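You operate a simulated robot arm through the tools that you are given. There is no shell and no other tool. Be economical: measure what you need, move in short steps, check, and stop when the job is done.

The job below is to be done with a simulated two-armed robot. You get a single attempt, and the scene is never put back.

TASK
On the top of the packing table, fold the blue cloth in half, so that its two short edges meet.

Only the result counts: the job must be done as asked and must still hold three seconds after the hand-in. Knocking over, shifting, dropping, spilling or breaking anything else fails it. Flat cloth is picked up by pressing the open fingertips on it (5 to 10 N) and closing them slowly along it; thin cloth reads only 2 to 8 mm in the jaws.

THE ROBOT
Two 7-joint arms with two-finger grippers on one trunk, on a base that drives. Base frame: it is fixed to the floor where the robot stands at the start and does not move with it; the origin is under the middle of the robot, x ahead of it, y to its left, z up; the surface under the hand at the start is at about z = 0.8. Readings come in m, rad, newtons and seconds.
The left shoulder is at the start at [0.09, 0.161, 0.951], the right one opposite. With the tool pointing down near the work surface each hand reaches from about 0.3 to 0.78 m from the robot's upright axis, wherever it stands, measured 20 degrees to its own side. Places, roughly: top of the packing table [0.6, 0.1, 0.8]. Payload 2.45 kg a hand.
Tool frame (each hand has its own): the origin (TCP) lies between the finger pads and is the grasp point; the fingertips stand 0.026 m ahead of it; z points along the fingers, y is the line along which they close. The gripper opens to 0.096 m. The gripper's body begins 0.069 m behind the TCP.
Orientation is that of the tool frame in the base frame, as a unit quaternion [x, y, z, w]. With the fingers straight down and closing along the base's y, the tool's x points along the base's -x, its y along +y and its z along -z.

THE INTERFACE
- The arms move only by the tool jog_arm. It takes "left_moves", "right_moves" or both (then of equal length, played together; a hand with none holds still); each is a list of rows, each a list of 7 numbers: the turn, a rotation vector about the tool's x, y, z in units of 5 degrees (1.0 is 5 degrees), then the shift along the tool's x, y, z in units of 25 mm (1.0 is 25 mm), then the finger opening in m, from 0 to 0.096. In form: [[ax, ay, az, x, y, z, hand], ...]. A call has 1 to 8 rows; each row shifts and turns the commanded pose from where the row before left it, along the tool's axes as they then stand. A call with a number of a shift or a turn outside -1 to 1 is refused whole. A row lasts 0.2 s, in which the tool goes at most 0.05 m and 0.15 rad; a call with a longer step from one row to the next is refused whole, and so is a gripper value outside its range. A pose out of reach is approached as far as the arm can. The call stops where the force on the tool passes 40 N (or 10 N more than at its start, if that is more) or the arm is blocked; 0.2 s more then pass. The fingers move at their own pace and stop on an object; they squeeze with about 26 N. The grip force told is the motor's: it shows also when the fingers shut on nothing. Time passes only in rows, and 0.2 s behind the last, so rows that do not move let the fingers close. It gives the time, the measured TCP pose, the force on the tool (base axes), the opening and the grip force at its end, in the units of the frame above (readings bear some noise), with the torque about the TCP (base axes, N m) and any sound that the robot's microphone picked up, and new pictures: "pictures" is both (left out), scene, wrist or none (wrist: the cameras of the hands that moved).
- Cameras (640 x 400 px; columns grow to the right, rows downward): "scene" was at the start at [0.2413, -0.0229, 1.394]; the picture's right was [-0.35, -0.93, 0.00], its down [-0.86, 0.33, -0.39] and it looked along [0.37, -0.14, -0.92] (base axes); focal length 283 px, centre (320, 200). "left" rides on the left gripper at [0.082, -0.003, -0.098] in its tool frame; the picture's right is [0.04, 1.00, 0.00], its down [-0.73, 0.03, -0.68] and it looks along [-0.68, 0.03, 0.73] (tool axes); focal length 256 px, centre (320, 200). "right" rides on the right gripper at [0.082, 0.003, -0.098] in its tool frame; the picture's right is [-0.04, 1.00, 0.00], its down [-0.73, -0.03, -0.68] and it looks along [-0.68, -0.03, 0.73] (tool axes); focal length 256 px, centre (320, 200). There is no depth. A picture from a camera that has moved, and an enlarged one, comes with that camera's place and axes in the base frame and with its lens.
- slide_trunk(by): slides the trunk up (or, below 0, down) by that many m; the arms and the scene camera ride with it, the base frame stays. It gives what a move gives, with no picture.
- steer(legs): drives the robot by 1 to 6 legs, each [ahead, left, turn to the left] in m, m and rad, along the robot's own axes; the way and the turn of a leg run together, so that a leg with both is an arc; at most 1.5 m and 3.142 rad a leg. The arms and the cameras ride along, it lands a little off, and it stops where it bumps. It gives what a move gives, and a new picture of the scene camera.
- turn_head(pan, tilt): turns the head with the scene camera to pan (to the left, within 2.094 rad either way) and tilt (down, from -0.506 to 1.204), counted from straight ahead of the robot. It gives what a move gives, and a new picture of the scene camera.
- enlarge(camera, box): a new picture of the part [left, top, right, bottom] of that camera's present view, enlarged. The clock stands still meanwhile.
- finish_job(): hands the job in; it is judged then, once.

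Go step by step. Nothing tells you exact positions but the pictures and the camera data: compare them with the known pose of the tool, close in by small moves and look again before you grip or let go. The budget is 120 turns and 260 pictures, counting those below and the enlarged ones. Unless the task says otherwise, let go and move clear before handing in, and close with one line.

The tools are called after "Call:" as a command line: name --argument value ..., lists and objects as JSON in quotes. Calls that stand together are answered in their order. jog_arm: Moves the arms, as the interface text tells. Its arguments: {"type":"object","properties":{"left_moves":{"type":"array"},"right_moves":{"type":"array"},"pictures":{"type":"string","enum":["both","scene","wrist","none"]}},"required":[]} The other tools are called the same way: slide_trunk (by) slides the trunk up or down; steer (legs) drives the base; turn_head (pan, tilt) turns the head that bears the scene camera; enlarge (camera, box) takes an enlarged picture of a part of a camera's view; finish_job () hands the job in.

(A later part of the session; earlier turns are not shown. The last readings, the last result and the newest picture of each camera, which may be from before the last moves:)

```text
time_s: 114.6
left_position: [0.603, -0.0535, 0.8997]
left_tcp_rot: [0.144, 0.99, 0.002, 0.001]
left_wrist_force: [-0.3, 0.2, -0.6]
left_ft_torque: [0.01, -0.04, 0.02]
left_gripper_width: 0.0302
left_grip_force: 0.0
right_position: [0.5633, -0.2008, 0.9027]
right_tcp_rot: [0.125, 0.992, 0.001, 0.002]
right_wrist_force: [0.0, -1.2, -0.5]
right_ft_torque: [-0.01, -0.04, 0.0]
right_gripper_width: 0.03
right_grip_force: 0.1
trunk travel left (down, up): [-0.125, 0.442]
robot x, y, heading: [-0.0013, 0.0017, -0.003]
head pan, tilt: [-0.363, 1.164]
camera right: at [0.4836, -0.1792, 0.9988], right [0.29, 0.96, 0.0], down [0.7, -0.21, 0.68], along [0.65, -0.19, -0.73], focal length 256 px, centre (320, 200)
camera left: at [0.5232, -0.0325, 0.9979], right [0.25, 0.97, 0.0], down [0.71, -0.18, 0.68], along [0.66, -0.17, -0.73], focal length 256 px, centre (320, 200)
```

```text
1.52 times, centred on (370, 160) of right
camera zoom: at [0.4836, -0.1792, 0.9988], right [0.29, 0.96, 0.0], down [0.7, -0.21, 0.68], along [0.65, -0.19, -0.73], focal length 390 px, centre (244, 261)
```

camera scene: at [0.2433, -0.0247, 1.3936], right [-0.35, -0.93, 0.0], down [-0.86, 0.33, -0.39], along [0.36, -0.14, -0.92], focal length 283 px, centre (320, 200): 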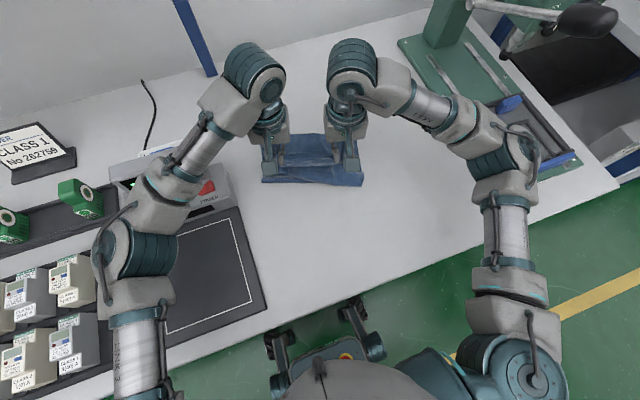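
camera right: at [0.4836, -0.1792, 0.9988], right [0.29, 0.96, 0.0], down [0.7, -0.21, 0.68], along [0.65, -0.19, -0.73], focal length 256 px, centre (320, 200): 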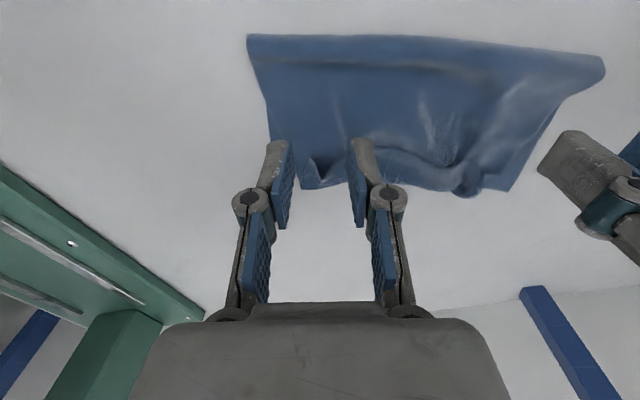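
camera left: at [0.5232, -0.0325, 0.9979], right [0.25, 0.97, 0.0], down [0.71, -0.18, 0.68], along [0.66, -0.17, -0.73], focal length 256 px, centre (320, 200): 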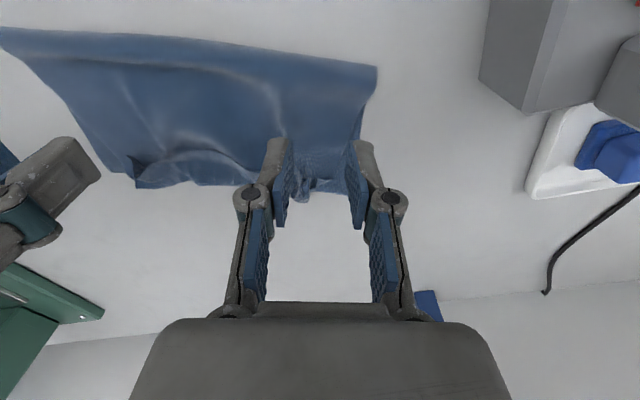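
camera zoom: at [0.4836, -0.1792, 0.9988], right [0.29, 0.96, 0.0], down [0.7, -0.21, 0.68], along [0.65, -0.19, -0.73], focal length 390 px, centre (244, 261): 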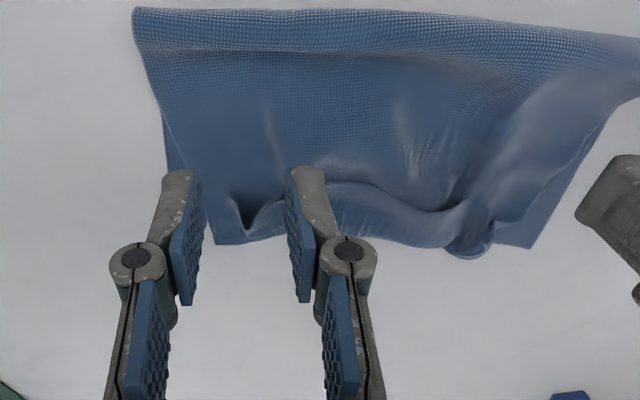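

The edges now nearly meet. I'll move both hands aside for a full unobstructed view.

Call:
jog_arm --left_moves '[[0, 0, 0, 0.9, 0.3, -0.5, 0.03], [0, 0, 0, 0.9, 0.3, -0.3, 0.03], [0, 0, 0, 0.9, 0.3, 0, 0.03], [0, 0, 0, 0.9, 0.3, 0, 0.03], [0, 0, 0, 0.9, 0.3, 0, 0.03]]' --right_moves '[[0, 0, 0, 0.9, -0.3, -0.5, 0.03], [0, 0, 0, 0.9, -0.3, -0.3, 0.03], [0, 0, 0, 0.9, -0.3, 0, 0.03], [0, 0, 0, 0.9, -0.3, 0, 0.03], [0, 0, 0, 0.9, -0.3, 0, 0.03]]' --pictures "none"

Call:
enlarge --camera "scene" --box '[220, 90, 400, 220]'

Call:
enlarge --camera "left" --box '[60, 100, 480, 340]'

Call:
enlarge --camera "right" --box '[160, 100, 580, 340]'

```text
time_s: 115.8
left_position: [0.5058, 0.0164, 0.918]
left_tcp_rot: [0.144, 0.99, 0.001, 0.002]
left_wrist_force: [0.1, 0.1, 0.6]
left_ft_torque: [-0.01, 0.0, -0.02]
left_gripper_width: 0.03
left_grip_force: 0.0
right_position: [0.4443, -0.2097, 0.9203]
right_tcp_rot: [0.125, 0.992, 0.0, 0.001]
right_wrist_force: [0.3, 0.0, 0.2]
right_ft_torque: [0.02, -0.03, -0.03]
right_gripper_width: 0.0299
right_grip_force: 0.1
trunk travel left (down, up): [-0.125, 0.442]
robot x, y, heading: [-0.001, -0.0001, 0.001]
head pan, tilt: [-0.363, 1.164]
```

```text
3.08 times, centred on (310, 155) of scene
camera zoom: at [0.2407, -0.023, 1.3942], right [-0.36, -0.93, 0.0], down [-0.86, 0.33, -0.39], along [0.37, -0.14, -0.92], focal length 871 px, centre (351, 338)
```

zoom: 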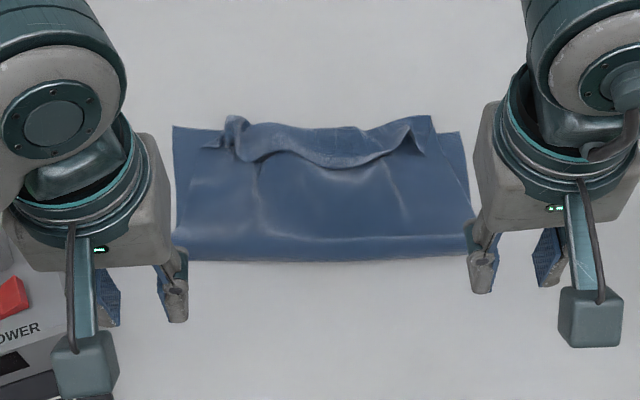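

```text
1.52 times, centred on (270, 220) of left
camera zoom: at [0.4253, 0.036, 1.0167], right [0.25, 0.97, 0.0], down [0.71, -0.18, 0.68], along [0.66, -0.17, -0.73], focal length 390 px, centre (396, 170)
```

zoom: 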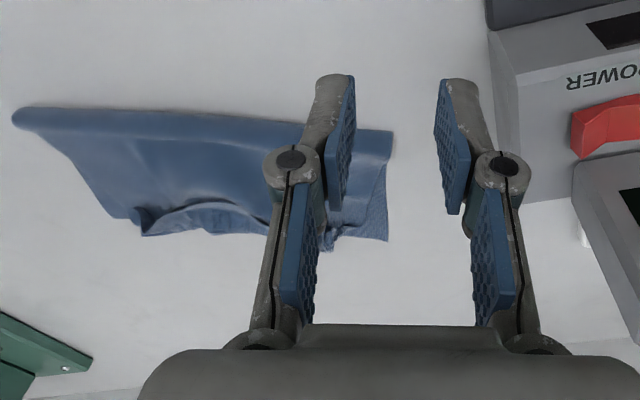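

```text
1.52 times, centred on (370, 220) of right
camera zoom: at [0.3651, -0.1881, 1.0178], right [0.28, 0.96, 0.0], down [0.7, -0.21, 0.68], along [0.65, -0.19, -0.73], focal length 390 px, centre (244, 170)
```

zoom: 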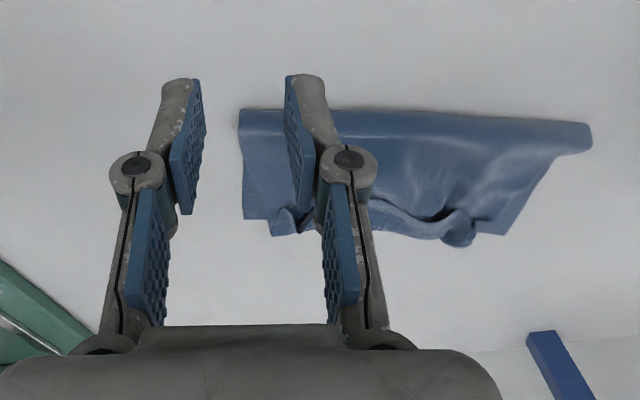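

The fold is good now: bottom and sides line up, and only the top edge's corners are bunched inward by about 3 cm. I'll reorient the left hand and approach both corners to stretch them out.

Call:
jog_arm --left_moves '[[0, 0, -0.95, 0, 0, 0, 0.03], [0, 0, -0.95, 0, 0, 0, 0.03], [0, 0, -0.95, 0, 0, 0, 0.03], [0, 0, -0.95, 0, 0, 0, 0.03], [0, 0, -0.95, 0, 0, 0, 0.03], [0, 0, -0.95, 0, 0, 0, 0.03], [0, 0, -0.95, 0, 0, 0, 0.03], [0, 0, -0.95, 0, 0, 0, 0.03]]' --right_moves '[[0, 0, 0, -0.7, 0.1, 0, 0.03], [0, 0, 0, -0.7, 0.1, 0, 0.03], [0, 0, 0, -0.7, 0.1, 0, 0.03], [0, 0, 0, -0.7, 0.1, 0, 0.03], [0, 0, 0, -0.7, 0, 0, 0.03], [0, 0, 0, -0.7, 0, 0, 0.03], [0, 0, 0, -0.7, 0, 0, 0.03], [0, 0, 0, 0, 0, 0, 0.03]]' --pictures "none"

Call:
jog_arm --left_moves '[[0, 0, 0, -0.6, -0.8, 0, 0.03], [0, 0, 0, -0.6, -0.8, 0, 0.03], [0, 0, 0, -0.6, -0.8, 0, 0.03], [0, 0, 0, -0.6, -0.8, 0, 0.03], [0, 0, 0, -0.6, -0.8, 0, 0.03], [0, 0, 0, -0.6, -0.5, 0, 0.03]]' --pictures "wrist"

Call:
enlarge --camera "left" --box '[100, 20, 460, 240]'

Call:
enlarge --camera "right" --box '[160, 40, 520, 260]'

```text
time_s: 117.6
left_position: [0.5064, 0.0153, 0.9179]
left_tcp_rot: [-0.186, 0.982, 0.0, 0.002]
left_wrist_force: [0.5, 0.7, -0.1]
left_ft_torque: [0.03, 0.02, -0.02]
left_gripper_width: 0.0299
left_grip_force: 0.1
right_position: [0.5671, -0.2317, 0.9201]
right_tcp_rot: [0.124, 0.992, 0.0, 0.002]
right_wrist_force: [0.1, 0.0, 0.1]
right_ft_torque: [-0.01, 0.01, -0.02]
right_gripper_width: 0.03
right_grip_force: 0.1
trunk travel left (down, up): [-0.125, 0.442]
robot x, y, heading: [0.0022, -0.0013, -0.0]
head pan, tilt: [-0.363, 1.164]
```

```text
time_s: 119.0
left_position: [0.6321, -0.0574, 0.9194]
left_tcp_rot: [-0.186, 0.983, 0.001, 0.001]
left_wrist_force: [0.3, -0.2, -0.5]
left_ft_torque: [0.01, 0.01, 0.0]
left_gripper_width: 0.0299
left_grip_force: 0.1
right_position: [0.5661, -0.2309, 0.921]
right_tcp_rot: [0.124, 0.992, 0.001, 0.002]
right_wrist_force: [0.0, 0.5, -0.8]
right_ft_torque: [0.03, -0.02, 0.01]
right_gripper_width: 0.0302
right_grip_force: 0.0
trunk travel left (down, up): [-0.125, 0.442]
robot x, y, heading: [-0.0026, -0.0015, 0.002]
head pan, tilt: [-0.363, 1.164]
camera left: at [0.5564, -0.0905, 1.0174], right [-0.4, 0.92, 0.0], down [0.67, 0.29, 0.68], along [0.62, 0.28, -0.73], focal length 256 px, centre (320, 200)
```

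left: 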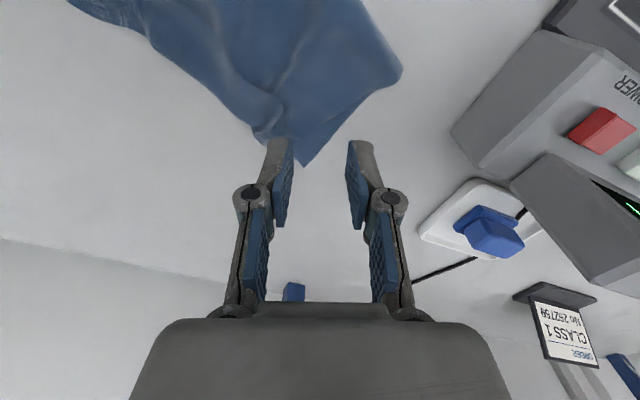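

```text
1.78 times, centred on (280, 130) of left
camera zoom: at [0.5564, -0.0905, 1.0174], right [-0.4, 0.92, 0.0], down [0.67, 0.29, 0.68], along [0.62, 0.28, -0.73], focal length 455 px, centre (391, 324)
```

zoom: 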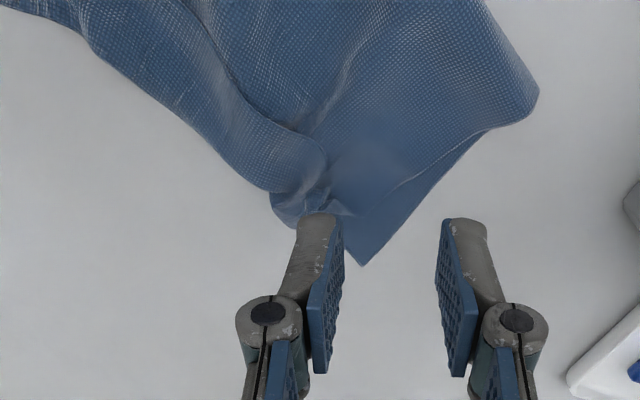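

```text
1.78 times, centred on (340, 150) of right
camera zoom: at [0.4873, -0.209, 1.0176], right [0.28, 0.96, 0.0], down [0.7, -0.21, 0.68], along [0.65, -0.19, -0.73], focal length 455 px, centre (284, 289)
```

zoom: 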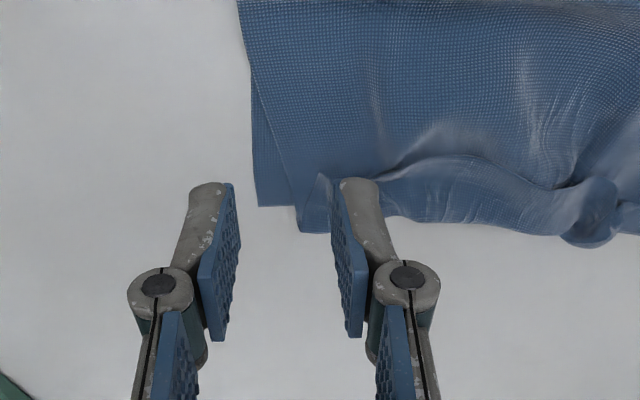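

The fold line sits at about 11 cm instead of 15.7, because the bend was loopy, so the top layer has excess that turned back at the edge. I'll try wiping the top layer lightly toward the robot with both hands, so the bend rolls out to the middle. First I'll come down near the cloth.

Call:
jog_arm --left_moves '[[0, 0, 0, 0.2, -0.42, 0.3, 0.012], [0, 0, 0, 0.21, -0.41, 0.6, 0.012], [0, 0, 0, 0, 0, 0.8, 0.012], [0, 0, 0, 0, 0, 0.8, 0.012], [0, 0, 0, 0, 0, 0.6, 0.012], [0, 0, 0, 0, 0, 0.2, 0.012], [0, 0, 0, 0, 0, 0, 0.012]]' --right_moves '[[0, 0, 0, -0.2, 1, 0.2, 0.012], [0, 0, 0, -0.23, 1, 0.6, 0.012], [0, 0, 0, 0, 0, 0.8, 0.012], [0, 0, 0, 0, 0, 0.8, 0.012], [0, 0, 0, 0, 0, 0.7, 0.012], [0, 0, 0, 0, 0, 0.25, 0.012], [0, 0, 0, 0, 0, 0, 0.012]]' --pictures "wrist"

```text
time_s: 120.6
left_position: [0.6304, -0.08, 0.8375]
left_tcp_rot: [-0.187, 0.982, 0.001, 0.002]
left_wrist_force: [1.0, 0.1, 0.1]
left_ft_torque: [0.03, 0.0, -0.04]
left_gripper_width: 0.0119
left_grip_force: 0.0
right_position: [0.5892, -0.1859, 0.8367]
right_tcp_rot: [0.124, 0.992, 0.001, 0.001]
right_wrist_force: [-0.4, -0.7, -0.5]
right_ft_torque: [-0.02, 0.02, 0.0]
right_gripper_width: 0.0119
right_grip_force: 0.0
trunk travel left (down, up): [-0.125, 0.442]
robot x, y, heading: [-0.0039, -0.0005, 0.002]
head pan, tilt: [-0.363, 1.164]
camera right: at [0.5103, -0.1631, 0.934], right [0.28, 0.96, 0.0], down [0.7, -0.21, 0.68], along [0.65, -0.19, -0.73], focal length 256 px, centre (320, 200)
camera left: at [0.5549, -0.1126, 0.9348], right [-0.4, 0.92, 0.0], down [0.67, 0.29, 0.68], along [0.62, 0.27, -0.73], focal length 256 px, centre (320, 200)
```

right: 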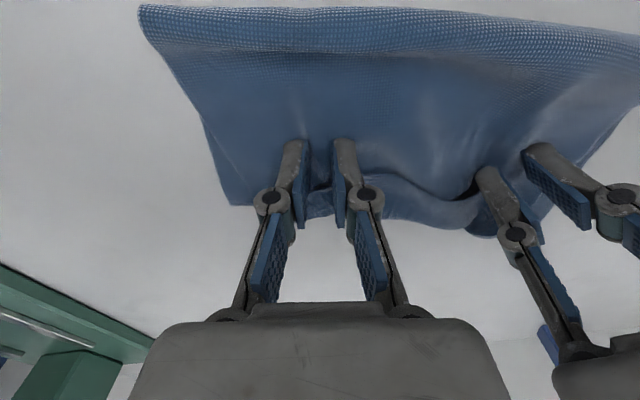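
left: 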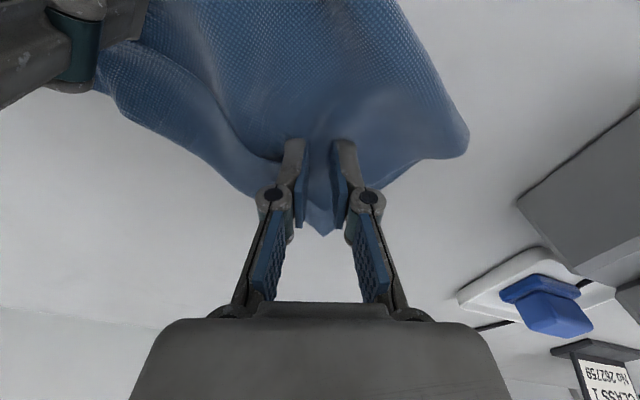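

Call:
jog_arm --left_moves '[[0, 0, 0, 0, 0, 0.2, 0.012], [0, 0, 0, 0, 0, 0.14, 0.012], [0, 0, 0, 0, 0, 0, 0.012]]' --right_moves '[[0, 0, 0, 0, 0, 0.2, 0.012], [0, 0, 0, 0, 0, 0.1, 0.012], [0, 0, 0, 0, 0, 0, 0.012]]' --pictures "none"

```text
time_s: 121.4
left_position: [0.6295, -0.0784, 0.8278]
left_tcp_rot: [-0.186, 0.983, 0.0, 0.002]
left_wrist_force: [0.3, 0.9, 0.4]
left_ft_torque: [0.01, -0.06, 0.05]
left_gripper_width: 0.0119
left_grip_force: 0.1
right_position: [0.5896, -0.185, 0.8301]
right_tcp_rot: [0.124, 0.992, 0.0, 0.001]
right_wrist_force: [-0.8, -0.8, 0.2]
right_ft_torque: [0.01, 0.0, 0.02]
right_gripper_width: 0.012
right_grip_force: 0.1
trunk travel left (down, up): [-0.125, 0.442]
robot x, y, heading: [-0.0036, 0.0009, 0.003]
head pan, tilt: [-0.363, 1.164]
```

Call:
jog_arm --left_moves '[[0, 0, 0, 0, 0, 0.05, 0.012], [0, 0, 0, 0.33, 0.26, 0, 0.012], [0, 0, 0, 0.33, 0.26, 0, 0.012], [0, 0, 0, 0.33, 0.26, 0, 0.012], [0, 0, 0, 0.33, 0.26, 0, 0.012], [0, 0, 0, 0.33, 0.26, 0, 0.012]]' --right_moves '[[0, 0, 0, 0, 0, 0.12, 0.012], [0, 0, 0, 0.42, 0.02, 0, 0.012], [0, 0, 0, 0.42, 0.02, 0, 0.012], [0, 0, 0, 0.42, 0.02, 0, 0.012], [0, 0, 0, 0.42, 0.02, 0, 0.012], [0, 0, 0, 0.42, 0.02, 0, 0.012]]' --pictures "wrist"

Call:
enlarge --camera "scene" --box '[220, 90, 400, 220]'

```text
time_s: 122.8
left_position: [0.5779, -0.0642, 0.8274]
left_tcp_rot: [-0.186, 0.982, -0.001, 0.003]
left_wrist_force: [0.9, 0.0, 3.9]
left_ft_torque: [0.01, -0.08, 0.0]
left_gripper_width: 0.0118
left_grip_force: 0.0
right_position: [0.5394, -0.1684, 0.8279]
right_tcp_rot: [0.124, 0.992, 0.0, 0.004]
right_wrist_force: [2.9, -1.3, 14.3]
right_ft_torque: [0.0, 0.0, 0.01]
right_gripper_width: 0.0116
right_grip_force: 0.2
trunk travel left (down, up): [-0.125, 0.442]
robot x, y, heading: [0.0017, -0.0002, -0.001]
head pan, tilt: [-0.363, 1.164]
camera right: at [0.4596, -0.1468, 0.9247], right [0.29, 0.96, 0.0], down [0.7, -0.21, 0.68], along [0.66, -0.19, -0.73], focal length 256 px, centre (320, 200)
camera left: at [0.5023, -0.0968, 0.9255], right [-0.4, 0.92, 0.0], down [0.67, 0.3, 0.68], along [0.63, 0.27, -0.73], focal length 256 px, centre (320, 200)
```

right: 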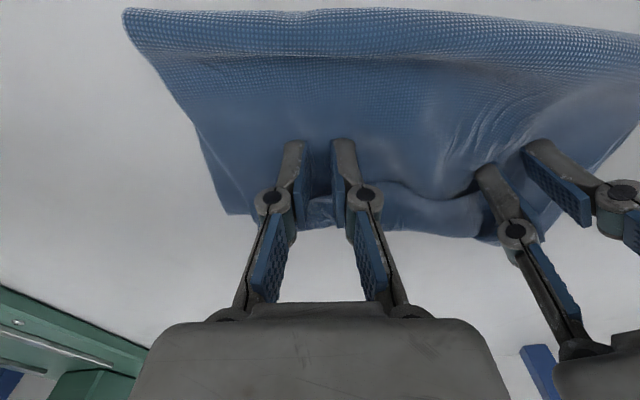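
left: 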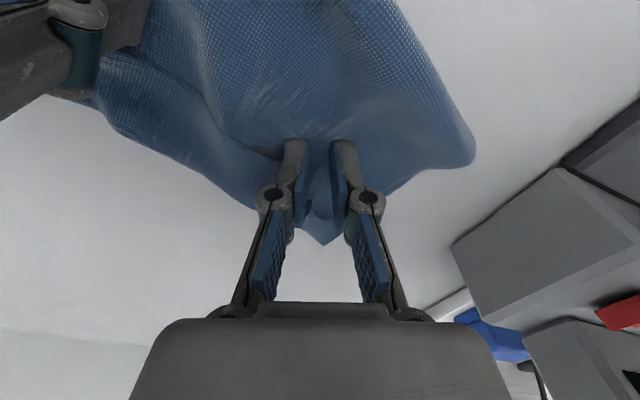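

```text
3.08 times, centred on (310, 155) of scene
camera zoom: at [0.2399, -0.0233, 1.3945], right [-0.36, -0.93, 0.0], down [-0.86, 0.33, -0.39], along [0.37, -0.14, -0.92], focal length 871 px, centre (351, 338)
```

zoom: 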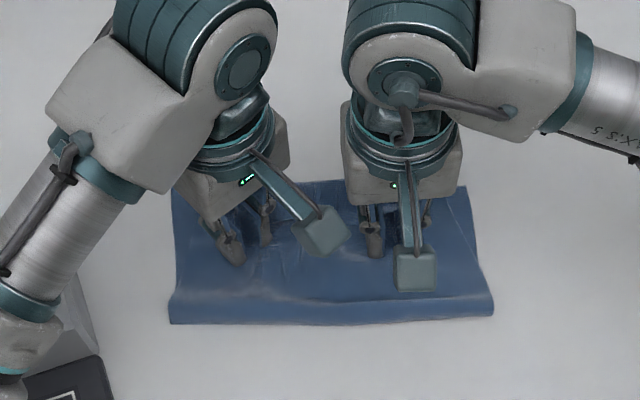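

The whole cloth slid with the fingers, since the table is slippery, so wiping won't work. It did bring the cloth 5 cm closer, which helps reach. I'll regrip the edge strip, pull the cloth flat and taut, then fold on an exact circle about the midline so no loop forms.

Call:
jog_arm --left_moves '[[0, 0, 0, 0, 0, -0.8, 0.03], [0, 0, 0, 0, 0, -0.9, 0.03], [0, 0, 0.7, 0.5, 0.5, -0.9, 0.03], [0, 0, 0.9, 0.6, 0.5, 0, 0.03], [0, 0, 0.9, 0.6, 0.3, 0, 0.03], [0, 0, 0.9, 0.6, 0, 0, 0.03], [0, 0, 0.9, 0, 0, 0, 0.03], [0, 0, 0.9, 0, 0, 0, 0.03]]' --right_moves '[[0, 0, 0, 0, 0, -0.8, 0.03], [0, 0, 0, 0, 0, -0.9, 0.03], [0, 0, 0, 0.6, -0.5, -0.9, 0.03], [0, 0, 0, 0.6, -0.5, 0, 0.03], [0, 0, 0, 0.3, 0, 0, 0.03], [0, 0, 0, 0, 0, 0, 0.03], [0, 0, 0, 0, 0, 0, 0.03], [0, 0, 0, 0, 0, 0, 0.03]]' --pictures "wrist"

Call:
enlarge --camera "scene" --box '[220, 90, 400, 220]'

```text
time_s: 124.6
left_position: [0.5139, -0.0475, 0.8905]
left_tcp_rot: [0.04, 0.999, 0.001, 0.002]
left_wrist_force: [0.0, -0.2, -0.3]
left_ft_torque: [-0.01, 0.02, 0.05]
left_gripper_width: 0.03
left_grip_force: 0.1
right_position: [0.4982, -0.1855, 0.8915]
right_tcp_rot: [0.125, 0.992, 0.0, 0.002]
right_wrist_force: [-0.2, -0.7, -0.2]
right_ft_torque: [0.04, -0.01, -0.02]
right_gripper_width: 0.0301
right_grip_force: 0.0
trunk travel left (down, up): [-0.125, 0.442]
robot x, y, heading: [0.0005, 0.0006, -0.005]
head pan, tilt: [-0.363, 1.164]
camera right: at [0.4177, -0.1627, 0.9886], right [0.28, 0.96, 0.0], down [0.7, -0.21, 0.68], along [0.65, -0.19, -0.73], focal length 256 px, centre (320, 200)
camera left: at [0.4311, -0.0451, 0.9893], right [0.04, 1.0, 0.0], down [0.73, -0.03, 0.68], along [0.68, -0.03, -0.73], focal length 256 px, centre (320, 200)
```

right: 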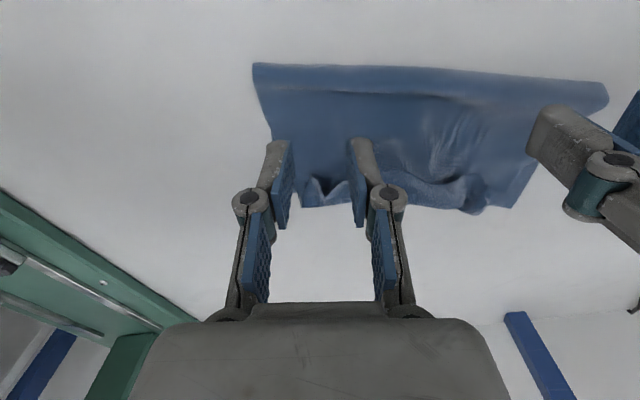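
left: 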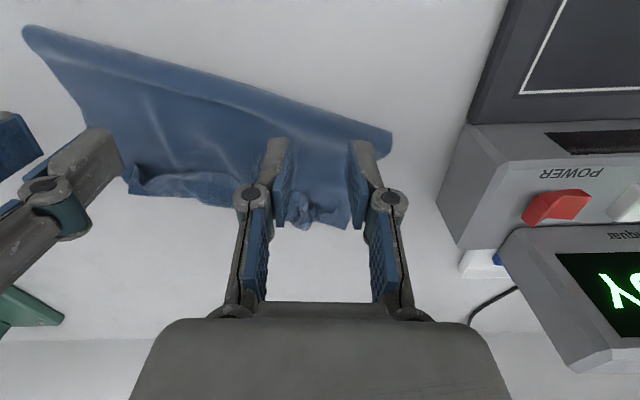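

```text
3.08 times, centred on (310, 155) of scene
camera zoom: at [0.2419, -0.024, 1.3939], right [-0.35, -0.93, 0.0], down [-0.86, 0.33, -0.39], along [0.36, -0.14, -0.92], focal length 871 px, centre (351, 338)
```

zoom: 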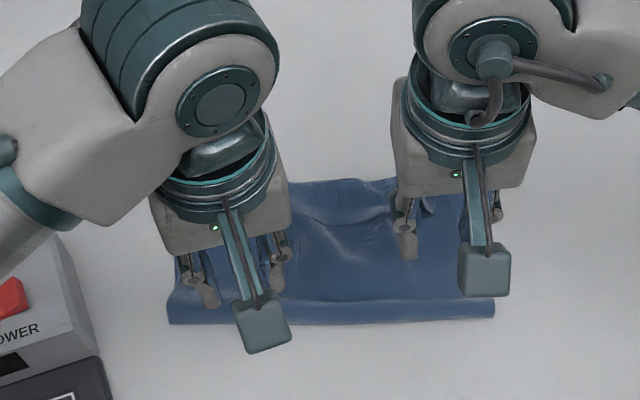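

Tufts are now at about (0.606, -0.072) on the left and (0.562, -0.198) on the right. I'll straddle them again.

Call:
jog_arm --left_moves '[[0, 0, 0, -0.75, -0.136, 0, 0.046], [0, 0, 0, -0.75, -0.136, 0, 0.046], [0, 0, 0, -0.75, -0.136, 0, 0.046], [0, 0, 0, -0.75, -0.136, 0, 0.046], [0, 0, 0, -0.75, -0.136, 0.5, 0.046], [0, 0, 0, 0, 0, 0.7, 0.046], [0, 0, 0, 0, 0, 0.7, 0.046], [0, 0, 0, 0, 0, 0.25, 0.046]]' --right_moves '[[0, 0, 0, -0.52, 0.03, 0, 0.055], [0, 0, 0, -0.52, 0.03, 0, 0.055], [0, 0, 0, -0.52, 0.03, 0, 0.055], [0, 0, 0, -0.52, 0.03, 0, 0.055], [0, 0, 0, -0.52, 0.03, 0.5, 0.055], [0, 0, 0, 0, 0, 0.7, 0.055], [0, 0, 0, 0, 0, 0.7, 0.055], [0, 0, 0, 0, 0, 0.25, 0.055]]' --pictures "wrist"

```text
time_s: 126.4
left_position: [0.6065, -0.0724, 0.8389]
left_tcp_rot: [0.04, 0.999, 0.001, 0.002]
left_wrist_force: [-0.9, 0.3, 0.5]
left_ft_torque: [0.0, -0.02, -0.02]
left_gripper_width: 0.0461
left_grip_force: 0.0
right_position: [0.5615, -0.197, 0.8376]
right_tcp_rot: [0.123, 0.992, 0.0, 0.002]
right_wrist_force: [0.0, -0.2, 0.7]
right_ft_torque: [-0.03, 0.04, 0.02]
right_gripper_width: 0.0551
right_grip_force: 0.1
trunk travel left (down, up): [-0.125, 0.442]
robot x, y, heading: [-0.0019, 0.0018, 0.001]
head pan, tilt: [-0.363, 1.164]
camera right: at [0.4822, -0.1742, 0.9352], right [0.28, 0.96, 0.0], down [0.7, -0.21, 0.68], along [0.65, -0.19, -0.73], focal length 256 px, centre (320, 200)
camera left: at [0.5239, -0.0697, 0.9356], right [0.04, 1.0, 0.0], down [0.73, -0.03, 0.68], along [0.68, -0.03, -0.73], focal length 256 px, centre (320, 200)
```

right: 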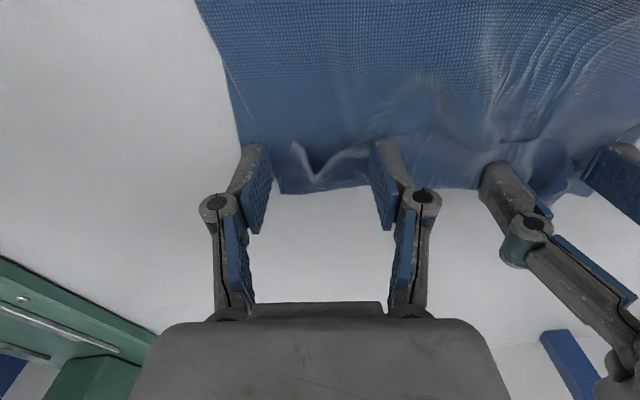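
left: 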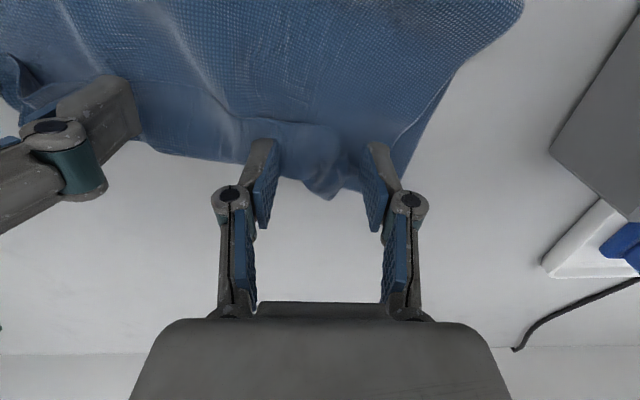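

Call:
jog_arm --left_moves '[[0, 0, 0, 0, 0, 0.22, 0.044], [0, 0, 0, 0, 0, 0, 0.036], [0, 0, 0, 0, 0, 0, 0.028], [0, 0, 0, 0, 0, 0, 0.02], [0, 0, 0, 0, 0, 0, 0.01], [0, 0, 0, 0, 0, 0, 0], [0, 0, 0, 0, 0, 0, 0]]' --right_moves '[[0, 0, 0, 0, 0, 0.18, 0.05], [0, 0, 0, 0, 0, 0, 0.04], [0, 0, 0, 0, 0, 0, 0.03], [0, 0, 0, 0, 0, 0, 0.02], [0, 0, 0, 0, 0, 0, 0.01], [0, 0, 0, 0, 0, 0, 0], [0, 0, 0, 0, 0, 0, 0]]' --pictures "none"

Call:
jog_arm --left_moves '[[0, 0, 0, 0, 0, -0.5, 0], [0, 0, 0, 0.3, 0, -0.7, 0], [0, 0, 0, 0.3, 0, -0.6, 0]]' --right_moves '[[0, 0, 0, 0, 0, -0.5, 0], [0, 0, 0, 0.3, 0, -0.7, 0], [0, 0, 0, 0.3, 0, -0.6, 0]]' --pictures "wrist"

```text
time_s: 128.0
left_position: [0.6061, -0.0724, 0.8326]
left_tcp_rot: [0.039, 0.999, 0.001, 0.002]
left_wrist_force: [-0.9, -0.1, 2.9]
left_ft_torque: [0.08, 0.0, 0.0]
left_gripper_width: 0.0022
left_grip_force: 23.8
right_position: [0.5617, -0.1968, 0.8337]
right_tcp_rot: [0.124, 0.992, 0.001, 0.002]
right_wrist_force: [-0.9, 1.1, 1.3]
right_ft_torque: [0.03, -0.04, 0.03]
right_gripper_width: 0.0009
right_grip_force: 22.6
trunk travel left (down, up): [-0.125, 0.442]
robot x, y, heading: [0.0001, 0.005, -0.0]
head pan, tilt: [-0.363, 1.164]
```

```text
time_s: 128.8
left_position: [0.5912, -0.0705, 0.8778]
left_tcp_rot: [0.04, 0.999, 0.0, 0.002]
left_wrist_force: [-1.7, -0.9, 0.4]
left_ft_torque: [-0.14, -0.02, 0.01]
left_gripper_width: 0.0034
left_grip_force: 29.3
right_position: [0.5474, -0.1917, 0.8787]
right_tcp_rot: [0.123, 0.992, 0.001, 0.002]
right_wrist_force: [0.5, 1.1, 0.3]
right_ft_torque: [-0.02, -0.03, -0.02]
right_gripper_width: 0.0011
right_grip_force: 22.5
trunk travel left (down, up): [-0.125, 0.442]
robot x, y, heading: [-0.0023, 0.0022, -0.0]
head pan, tilt: [-0.363, 1.164]
camera right: at [0.4668, -0.1693, 0.9761], right [0.28, 0.96, 0.0], down [0.7, -0.21, 0.68], along [0.65, -0.19, -0.73], focal length 256 px, centre (320, 200)
camera left: at [0.5084, -0.0679, 0.9763], right [0.04, 1.0, 0.0], down [0.73, -0.03, 0.68], along [0.68, -0.03, -0.73], focal length 256 px, centre (320, 200)
```

right: 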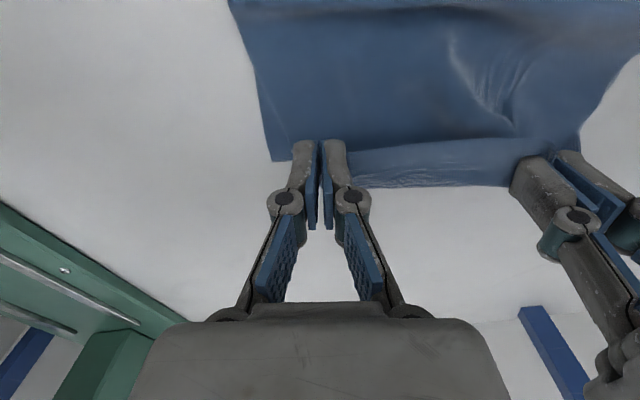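
left: 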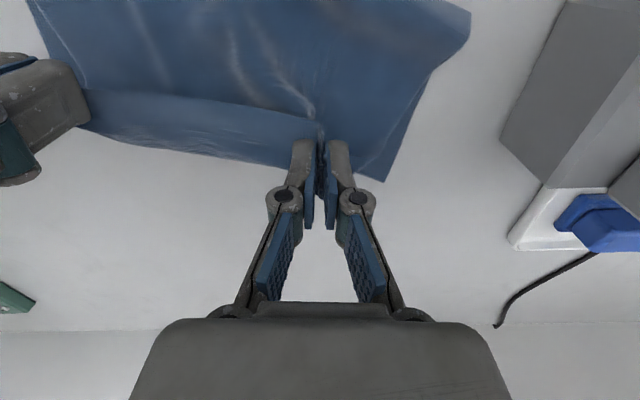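

Both strips are gripped. I'll pull back along the cloth's axis to a taut point above and behind the midline.

Call:
jog_arm --left_moves '[[0, 0, 0, 0.867, 0.241, -0.5, 0], [0, 0, 0, 0.867, 0.241, -0.5, 0], [0, 0, 0, 0.867, 0.241, -0.4, 0], [0, 0, 0, 0.867, 0.241, -0.4, 0], [0, 0, 0, 0.867, 0.241, -0.3, 0], [0, 0, 0, 0.867, 0.241, -0.3, 0], [0, 0, 0, 0.867, 0.241, -0.2, 0], [0, 0, 0, 0.867, 0.241, -0.1, 0]]' --right_moves '[[0, 0, 0, 0.894, 0.093, -0.5, 0], [0, 0, 0, 0.894, 0.093, -0.5, 0], [0, 0, 0, 0.894, 0.093, -0.4, 0], [0, 0, 0, 0.894, 0.093, -0.4, 0], [0, 0, 0, 0.894, 0.093, -0.3, 0], [0, 0, 0, 0.894, 0.093, -0.3, 0], [0, 0, 0, 0.894, 0.093, -0.2, 0], [0, 0, 0, 0.894, 0.093, -0.1, 0]]' --pictures "wrist"

```text
time_s: 130.6
left_position: [0.4202, -0.0101, 0.9451]
left_tcp_rot: [0.039, 0.999, 0.0, 0.001]
left_wrist_force: [-0.2, -2.8, 0.7]
left_ft_torque: [-0.02, 0.0, 0.03]
left_gripper_width: 0.0022
left_grip_force: 24.0
right_position: [0.3765, -0.1311, 0.9456]
right_tcp_rot: [0.124, 0.992, 0.0, 0.002]
right_wrist_force: [0.5, 2.6, -0.5]
right_ft_torque: [0.07, 0.0, 0.01]
right_gripper_width: 0.0019
right_grip_force: 24.2
trunk travel left (down, up): [-0.125, 0.442]
robot x, y, heading: [0.0012, 0.0015, -0.002]
head pan, tilt: [-0.363, 1.164]
camera right: at [0.2969, -0.109, 1.042], right [0.29, 0.96, 0.0], down [0.7, -0.21, 0.68], along [0.65, -0.19, -0.73], focal length 256 px, centre (320, 200)
camera left: at [0.3379, -0.0065, 1.043], right [0.04, 1.0, 0.0], down [0.73, -0.03, 0.68], along [0.68, -0.03, -0.73], focal length 256 px, centre (320, 200)
```

right: 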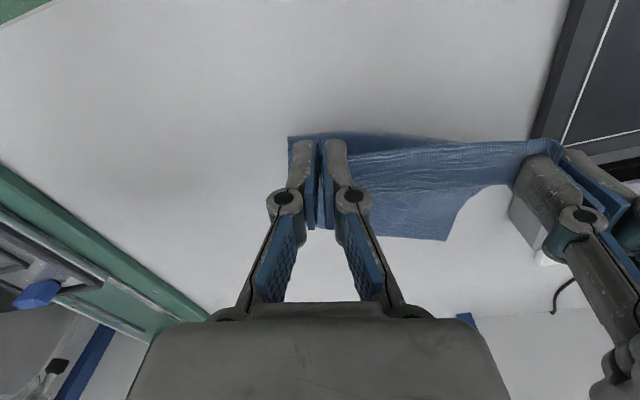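
left: 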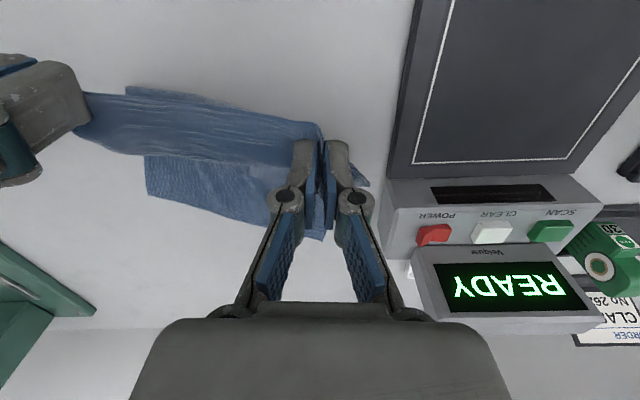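

There's still a bit of slack behind the hands. I'll pull back 4 cm more.

Call:
jog_arm --left_moves '[[0, 0, 0, 0.51, 0.14, 0.1, 0], [0, 0, 0, 0.51, 0.14, 0.1, 0], [0, 0, 0, 0.51, 0.14, 0.1, 0], [0, 0, 0, 0, 0, 0, 0]]' --right_moves '[[0, 0, 0, 0.53, 0.06, 0.1, 0], [0, 0, 0, 0.53, 0.06, 0.1, 0], [0, 0, 0, 0.53, 0.06, 0.1, 0], [0, 0, 0, 0, 0, 0, 0]]' --pictures "wrist"

```text
time_s: 131.6
left_position: [0.3835, 0.0041, 0.9368]
left_tcp_rot: [0.04, 0.999, 0.0, 0.002]
left_wrist_force: [0.7, -1.7, -0.8]
left_ft_torque: [-0.02, -0.02, 0.03]
left_gripper_width: 0.0039
left_grip_force: 24.5
right_position: [0.3397, -0.1166, 0.9364]
right_tcp_rot: [0.123, 0.992, 0.001, 0.003]
right_wrist_force: [-0.1, 1.0, 0.0]
right_ft_torque: [0.03, -0.02, -0.01]
right_gripper_width: 0.0032
right_grip_force: 25.9
trunk travel left (down, up): [-0.125, 0.442]
robot x, y, heading: [-0.0019, -0.0034, -0.003]
head pan, tilt: [-0.363, 1.164]
camera right: at [0.2607, -0.0949, 1.0339], right [0.28, 0.96, 0.0], down [0.7, -0.21, 0.68], along [0.65, -0.19, -0.73], focal length 256 px, centre (320, 200)
camera left: at [0.3011, 0.0072, 1.0346], right [0.04, 1.0, 0.0], down [0.73, -0.03, 0.68], along [0.68, -0.03, -0.73], focal length 256 px, centre (320, 200)
```

right: 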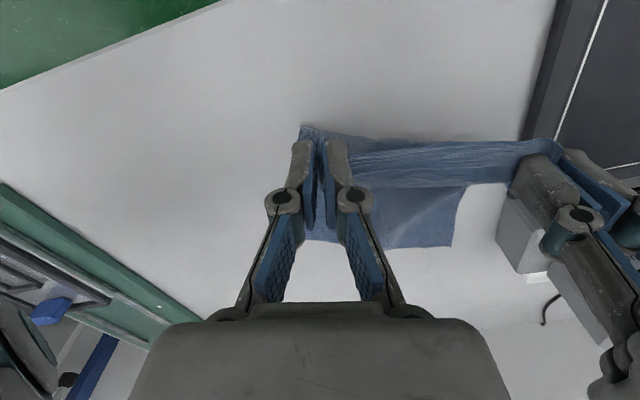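
left: 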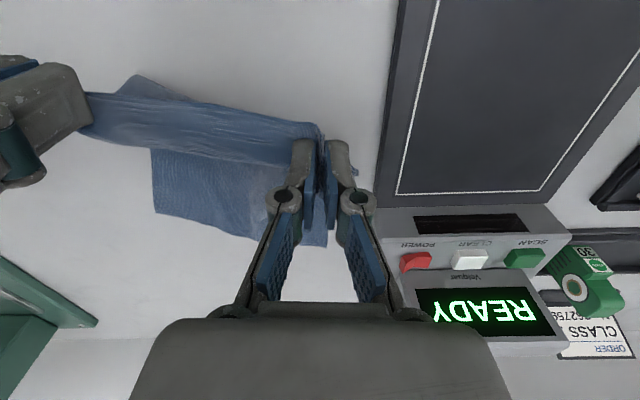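

The right grip is about 3 cm in from the edge, with the corner hanging free. I'll lay the cloth down flat here, release, and then regrip the corners properly at the very edge.

Call:
jog_arm --left_moves '[[0, 0, 0, 0.12, 0.03, 0.6, 0], [0, 0, 0, 0.12, 0.03, 0.7, 0], [0, 0, 0, 0.12, 0.03, 0.8, 0], [0, 0, 0, 0.12, 0.03, 0.8, 0], [0, 0, 0, 0.12, 0.03, 0.7, 0], [0, 0, 0, 0, 0, 0.45, 0], [0, 0, 0, 0, 0, 0, 0.012], [0, 0, 0, 0, 0, 0, 0.03]]' --right_moves '[[0, 0, 0, 0.12, 0.01, 0.6, 0], [0, 0, 0, 0.12, 0.01, 0.7, 0], [0, 0, 0, 0.12, 0.01, 0.8, 0], [0, 0, 0, 0.12, 0.01, 0.8, 0], [0, 0, 0, 0.12, 0.01, 0.7, 0], [0, 0, 0, 0, 0, 0.45, 0], [0, 0, 0, 0, 0, 0, 0.012], [0, 0, 0, 0, 0, 0, 0.03]]' --pictures "none"

Call:
jog_arm --left_moves '[[0, 0, 0, 0, 0, -0.6, 0.03], [0, 0, 0, 0, 0.3, -0.9, 0.03], [0, 0, 0, 0, 0.9, -0.9, 0.03], [0, 0, 0, 0, 0.9, -0.6, 0.03], [0, 0, 0, 0, 0.9, 0, 0.03]]' --right_moves '[[0, 0, 0, 0, 0, -0.6, 0.03], [0, 0, 0, 0, -0.3, -0.9, 0.03], [0, 0, 0, 0, -0.9, -0.9, 0.03], [0, 0, 0, 0, -0.9, -0.6, 0.03], [0, 0, 0, 0, -0.9, 0, 0.03]]' --pictures "none"

Call:
enlarge --camera "scene" --box '[220, 120, 420, 300]'

```text
time_s: 133.4
left_position: [0.3705, 0.0076, 0.835]
left_tcp_rot: [0.039, 0.999, 0.001, 0.002]
left_wrist_force: [0.5, 0.5, -0.6]
left_ft_torque: [-0.01, -0.01, 0.01]
left_gripper_width: 0.03
left_grip_force: 0.1
right_position: [0.3265, -0.1122, 0.8345]
right_tcp_rot: [0.123, 0.992, 0.0, 0.002]
right_wrist_force: [0.2, 0.6, 0.1]
right_ft_torque: [0.01, -0.01, -0.03]
right_gripper_width: 0.03
right_grip_force: 0.0
trunk travel left (down, up): [-0.125, 0.442]
robot x, y, heading: [0.0019, -0.0029, -0.001]
head pan, tilt: [-0.363, 1.164]
```

```text
time_s: 134.6
left_position: [0.3756, 0.0847, 0.9088]
left_tcp_rot: [0.041, 0.999, 0.0, 0.002]
left_wrist_force: [0.3, 0.2, -0.1]
left_ft_torque: [0.01, 0.02, 0.0]
left_gripper_width: 0.0297
left_grip_force: 0.1
right_position: [0.3068, -0.1864, 0.9108]
right_tcp_rot: [0.123, 0.992, 0.0, 0.002]
right_wrist_force: [0.5, 0.4, 1.1]
right_ft_torque: [0.01, 0.05, -0.02]
right_gripper_width: 0.0301
right_grip_force: 0.1
trunk travel left (down, up): [-0.125, 0.442]
robot x, y, heading: [-0.0018, 0.0011, 0.001]
head pan, tilt: [-0.363, 1.164]
```

```text
2.22 times, centred on (320, 210) of scene
camera zoom: at [0.2404, -0.0227, 1.3942], right [-0.35, -0.93, 0.0], down [-0.86, 0.33, -0.39], along [0.37, -0.14, -0.92], focal length 629 px, centre (320, 178)
```

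zoom: 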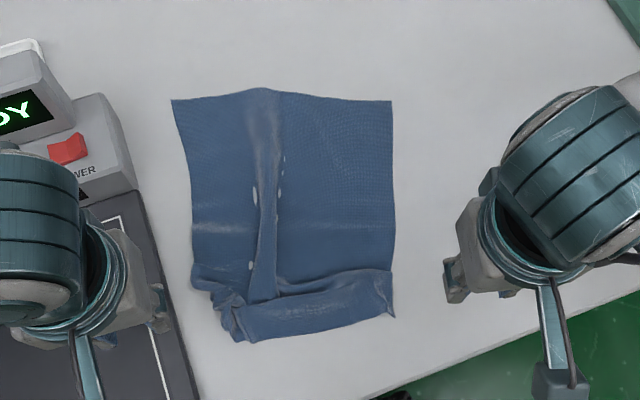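

Nearly flat, with a lengthwise pleat in the middle and a folded band at the near edge. I'll press near the far corners and slide the cloth forward about 7 cm while spreading sideways, which straightens it and gives working room.

Call:
jog_arm --left_moves '[[0, 0, 0, -0.94, -0.48, 0, 0.012], [0, 0, 0, -0.94, -0.48, 0, 0.012], [0, 0, 0, -0.94, -0.48, 0, 0.012], [0, 0, 0, -0.94, -0.48, 0, 0.012], [0, 0, 0, -0.94, -0.48, 0, 0.012], [0, 0, 0, -0.94, -0.48, 0, 0.012], [0, 0, 0, -0.94, -0.48, 0, 0.012], [0, 0, 0, -0.94, -0.48, 0, 0.012]]' --right_moves '[[0, 0, 0, -0.93, 0.41, 0, 0.012], [0, 0, 0, -0.93, 0.41, 0, 0.012], [0, 0, 0, -0.93, 0.41, 0, 0.012], [0, 0, 0, -0.93, 0.41, 0, 0.012], [0, 0, 0, -0.93, 0.41, 0, 0.012], [0, 0, 0, -0.93, 0.41, 0, 0.012], [0, 0, 0, -0.93, 0.41, 0, 0.012], [0, 0, 0, -0.93, 0.41, 0, 0.012]]' --pictures "none"

Call:
jog_arm --left_moves '[[0, 0, 0, 0, 0, 0.9, 0.012], [0, 0, 0, 0, 0, 0.9, 0.012], [0, 0, 0, 0, 0, 0.8, 0.012], [0, 0, 0, 0, 0, 0.4, 0.012], [0, 0, 0, 0, 0, 0.2, 0.012], [0, 0, 0, 0, 0, 0.1, 0.012], [0, 0, 0, 0, 0, 0, 0.012]]' --right_moves '[[0, 0, 0, 0, 0, 0.9, 0.012], [0, 0, 0, 0, 0, 0.9, 0.012], [0, 0, 0, 0, 0, 0.8, 0.012], [0, 0, 0, 0, 0, 0.4, 0.012], [0, 0, 0, 0, 0, 0.2, 0.012], [0, 0, 0, 0, 0, 0.15, 0.012], [0, 0, 0, 0, 0, 0, 0.012]]' --pictures "none"

```text
time_s: 136.4
left_position: [0.556, -0.0278, 0.9086]
left_tcp_rot: [0.04, 0.999, 0.0, 0.002]
left_wrist_force: [-0.2, -0.8, 0.1]
left_ft_torque: [0.02, 0.01, 0.03]
left_gripper_width: 0.0118
left_grip_force: 0.0
right_position: [0.5069, -0.1531, 0.9104]
right_tcp_rot: [0.125, 0.992, 0.0, 0.001]
right_wrist_force: [-0.5, 0.6, 0.5]
right_ft_torque: [0.04, -0.01, -0.01]
right_gripper_width: 0.012
right_grip_force: 0.2
trunk travel left (down, up): [-0.125, 0.442]
robot x, y, heading: [0.0029, 0.0021, 0.002]
head pan, tilt: [-0.363, 1.164]
```

```text
time_s: 138.0
left_position: [0.5561, -0.0266, 0.8283]
left_tcp_rot: [0.04, 0.999, 0.0, 0.002]
left_wrist_force: [0.1, -1.0, -0.4]
left_ft_torque: [0.0, 0.0, 0.0]
left_gripper_width: 0.0118
left_grip_force: 0.0
right_position: [0.5073, -0.1508, 0.8266]
right_tcp_rot: [0.122, 0.992, 0.001, 0.002]
right_wrist_force: [0.4, 0.2, 1.0]
right_ft_torque: [0.02, -0.01, 0.0]
right_gripper_width: 0.0121
right_grip_force: 0.0
trunk travel left (down, up): [-0.125, 0.442]
robot x, y, heading: [-0.0, -0.002, 0.003]
head pan, tilt: [-0.363, 1.164]
```

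Call:
jog_arm --left_moves '[[0, 0, 0, 0, 0, 0.1, 0.012], [0, 0, 0, -0.08, 0.29, 0, 0.012], [0, 0, 0, -0.08, 0.29, 0, 0.012], [0, 0, 0, -0.67, -0.2, 0, 0.012], [0, 0, 0, -0.67, -0.2, 0, 0.012], [0, 0, 0, -0.67, -0.2, 0, 0.012], [0, 0, 0, -0.67, -0.2, 0, 0.012]]' --right_moves '[[0, 0, 0, 0, 0, 0.04, 0.012], [0, 0, 0, 0.03, -0.29, 0, 0.012], [0, 0, 0, 0.03, -0.29, 0, 0.012], [0, 0, 0, -0.69, -0.083, 0, 0.012], [0, 0, 0, -0.69, -0.083, 0, 0.012], [0, 0, 0, -0.69, -0.083, 0, 0.012], [0, 0, 0, -0.69, -0.083, 0, 0.012]]' --pictures "none"

Call:
enlarge --camera "scene" --box '[220, 90, 420, 270]'

```text
time_s: 139.6
left_position: [0.6265, -0.0379, 0.8279]
left_tcp_rot: [0.04, 0.999, 0.001, 0.001]
left_wrist_force: [-1.7, 0.7, 4.6]
left_ft_torque: [-0.06, 0.02, 0.01]
left_gripper_width: 0.0118
left_grip_force: 0.0
right_position: [0.5654, -0.1921, 0.8278]
right_tcp_rot: [0.123, 0.992, 0.0, 0.002]
right_wrist_force: [-0.8, 0.0, 2.5]
right_ft_torque: [0.01, 0.03, -0.01]
right_gripper_width: 0.0118
right_grip_force: 0.0
trunk travel left (down, up): [-0.125, 0.442]
robot x, y, heading: [-0.0001, -0.0004, -0.002]
head pan, tilt: [-0.363, 1.164]
```

```text
2.22 times, centred on (320, 180) of scene
camera zoom: at [0.2413, -0.0244, 1.3941], right [-0.35, -0.93, 0.0], down [-0.86, 0.33, -0.39], along [0.37, -0.14, -0.92], focal length 629 px, centre (320, 244)
```

zoom: 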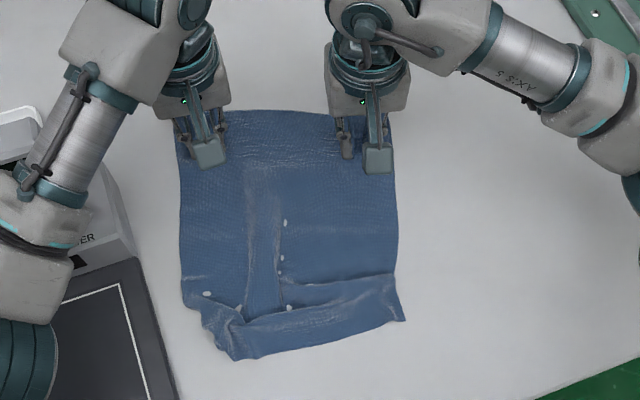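

Press-sliding works well. I'll lift and bring the hands over the near edge for a closer look at the folded band.

Call:
jog_arm --left_moves '[[0, 0, 0, 0, 0, -0.9, 0.03], [0, 0, 0, 1, 0.1, -0.9, 0.03], [0, 0, 0, 1, 0.1, -0.9, 0.03], [0, 0, 0, 1, 0.1, -0.6, 0.03], [0, 0, 0, 1, 0.1, 0, 0.03], [0, 0, 0, 1, 0.1, 0, 0.03], [0, 0, 0, 1, 0.1, 0, 0.03], [0, 0, 0, 1, 0.1, 0, 0.03]]' --right_moves '[[0, 0, 0, 0, 0, -0.9, 0.03], [0, 0, 0, 0.93, -0.06, -0.9, 0.03], [0, 0, 0, 0.93, -0.06, -0.9, 0.03], [0, 0, 0, 0.93, -0.06, -0.6, 0.03], [0, 0, 0, 0.93, -0.06, 0, 0.03], [0, 0, 0, 0.93, -0.06, 0, 0.03], [0, 0, 0, 0.93, -0.06, 0, 0.03], [0, 0, 0, 0.93, -0.06, 0, 0.03]]' --pictures "wrist"

```text
time_s: 141.4
left_position: [0.452, -0.0059, 0.9094]
left_tcp_rot: [0.039, 0.999, 0.001, 0.002]
left_wrist_force: [-0.2, 0.3, 0.1]
left_ft_torque: [-0.02, 0.0, -0.01]
left_gripper_width: 0.0299
left_grip_force: 0.0
right_position: [0.4054, -0.1613, 0.9086]
right_tcp_rot: [0.126, 0.992, 0.001, 0.003]
right_wrist_force: [-1.1, 0.5, 0.5]
right_ft_torque: [0.01, 0.0, 0.02]
right_gripper_width: 0.03
right_grip_force: 0.0
trunk travel left (down, up): [-0.125, 0.442]
robot x, y, heading: [0.0025, 0.0019, -0.001]
head pan, tilt: [-0.363, 1.164]
camera right: at [0.3266, -0.1379, 1.0061], right [0.29, 0.96, 0.0], down [0.7, -0.21, 0.68], along [0.65, -0.19, -0.73], focal length 256 px, centre (320, 200)
camera left: at [0.3691, -0.0038, 1.0072], right [0.04, 1.0, 0.0], down [0.73, -0.03, 0.68], along [0.68, -0.03, -0.73], focal length 256 px, centre (320, 200)
```

right: 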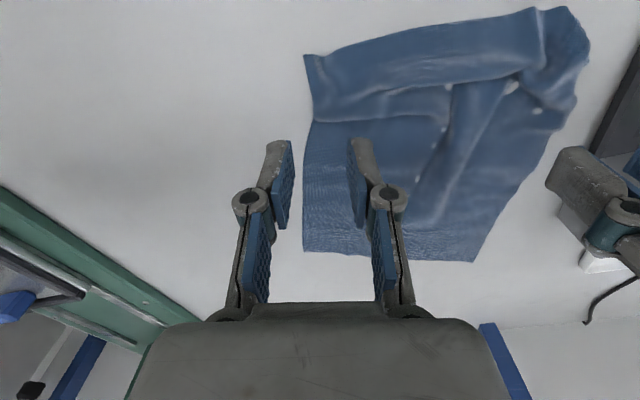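
left: 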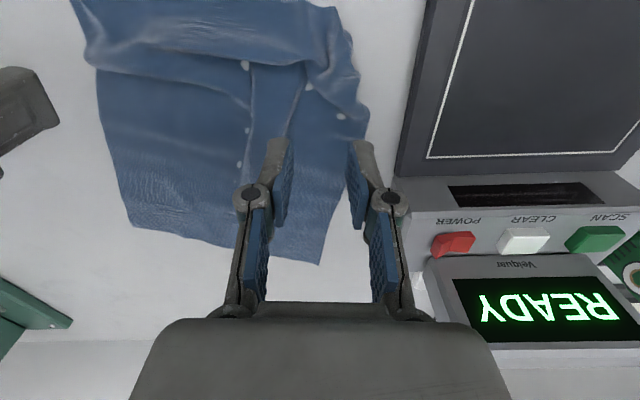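

The near band is an overlapping pleat, with the real edge at the outside. I'll press on the band near both corners and drag outward toward me to pull the pleat out.

Call:
jog_arm --left_moves '[[0, 0, 0, 0.65, 0.07, 0, 0.012], [0, 0, 0, 0.65, 0.07, 0.5, 0.012], [0, 0, 0, 0, 0, 0.9, 0.012], [0, 0, 0, 0, 0, 0.9, 0.012], [0, 0, 0, 0, 0, 0.6, 0.012], [0, 0, 0, 0, 0, 0.25, 0.012], [0, 0, 0, 0, 0, 0.1, 0.012], [0, 0, 0, 0, 0, 0, 0.012]]' --right_moves '[[0, 0, 0, 0.21, 0.38, 0, 0.012], [0, 0, 0, 0.21, 0.39, 0.5, 0.012], [0, 0, 0, 0, 0, 0.9, 0.012], [0, 0, 0, 0, 0, 0.9, 0.012], [0, 0, 0, 0, 0, 0.6, 0.012], [0, 0, 0, 0, 0, 0.25, 0.012], [0, 0, 0, 0, 0, 0.1, 0.012], [0, 0, 0, 0, 0, 0, 0.012]]' --pictures "none"

```text
time_s: 143.2
left_position: [0.4214, -0.0011, 0.8283]
left_tcp_rot: [0.039, 0.999, 0.001, 0.002]
left_wrist_force: [0.9, 1.2, 12.1]
left_ft_torque: [0.1, 0.05, 0.03]
left_gripper_width: 0.0119
left_grip_force: 0.1
right_position: [0.4008, -0.1394, 0.8285]
right_tcp_rot: [0.123, 0.992, 0.001, 0.002]
right_wrist_force: [0.3, -0.4, 5.4]
right_ft_torque: [0.02, -0.03, -0.01]
right_gripper_width: 0.0118
right_grip_force: 0.2
trunk travel left (down, up): [-0.125, 0.442]
robot x, y, heading: [-0.0003, 0.002, 0.004]
head pan, tilt: [-0.363, 1.164]
```

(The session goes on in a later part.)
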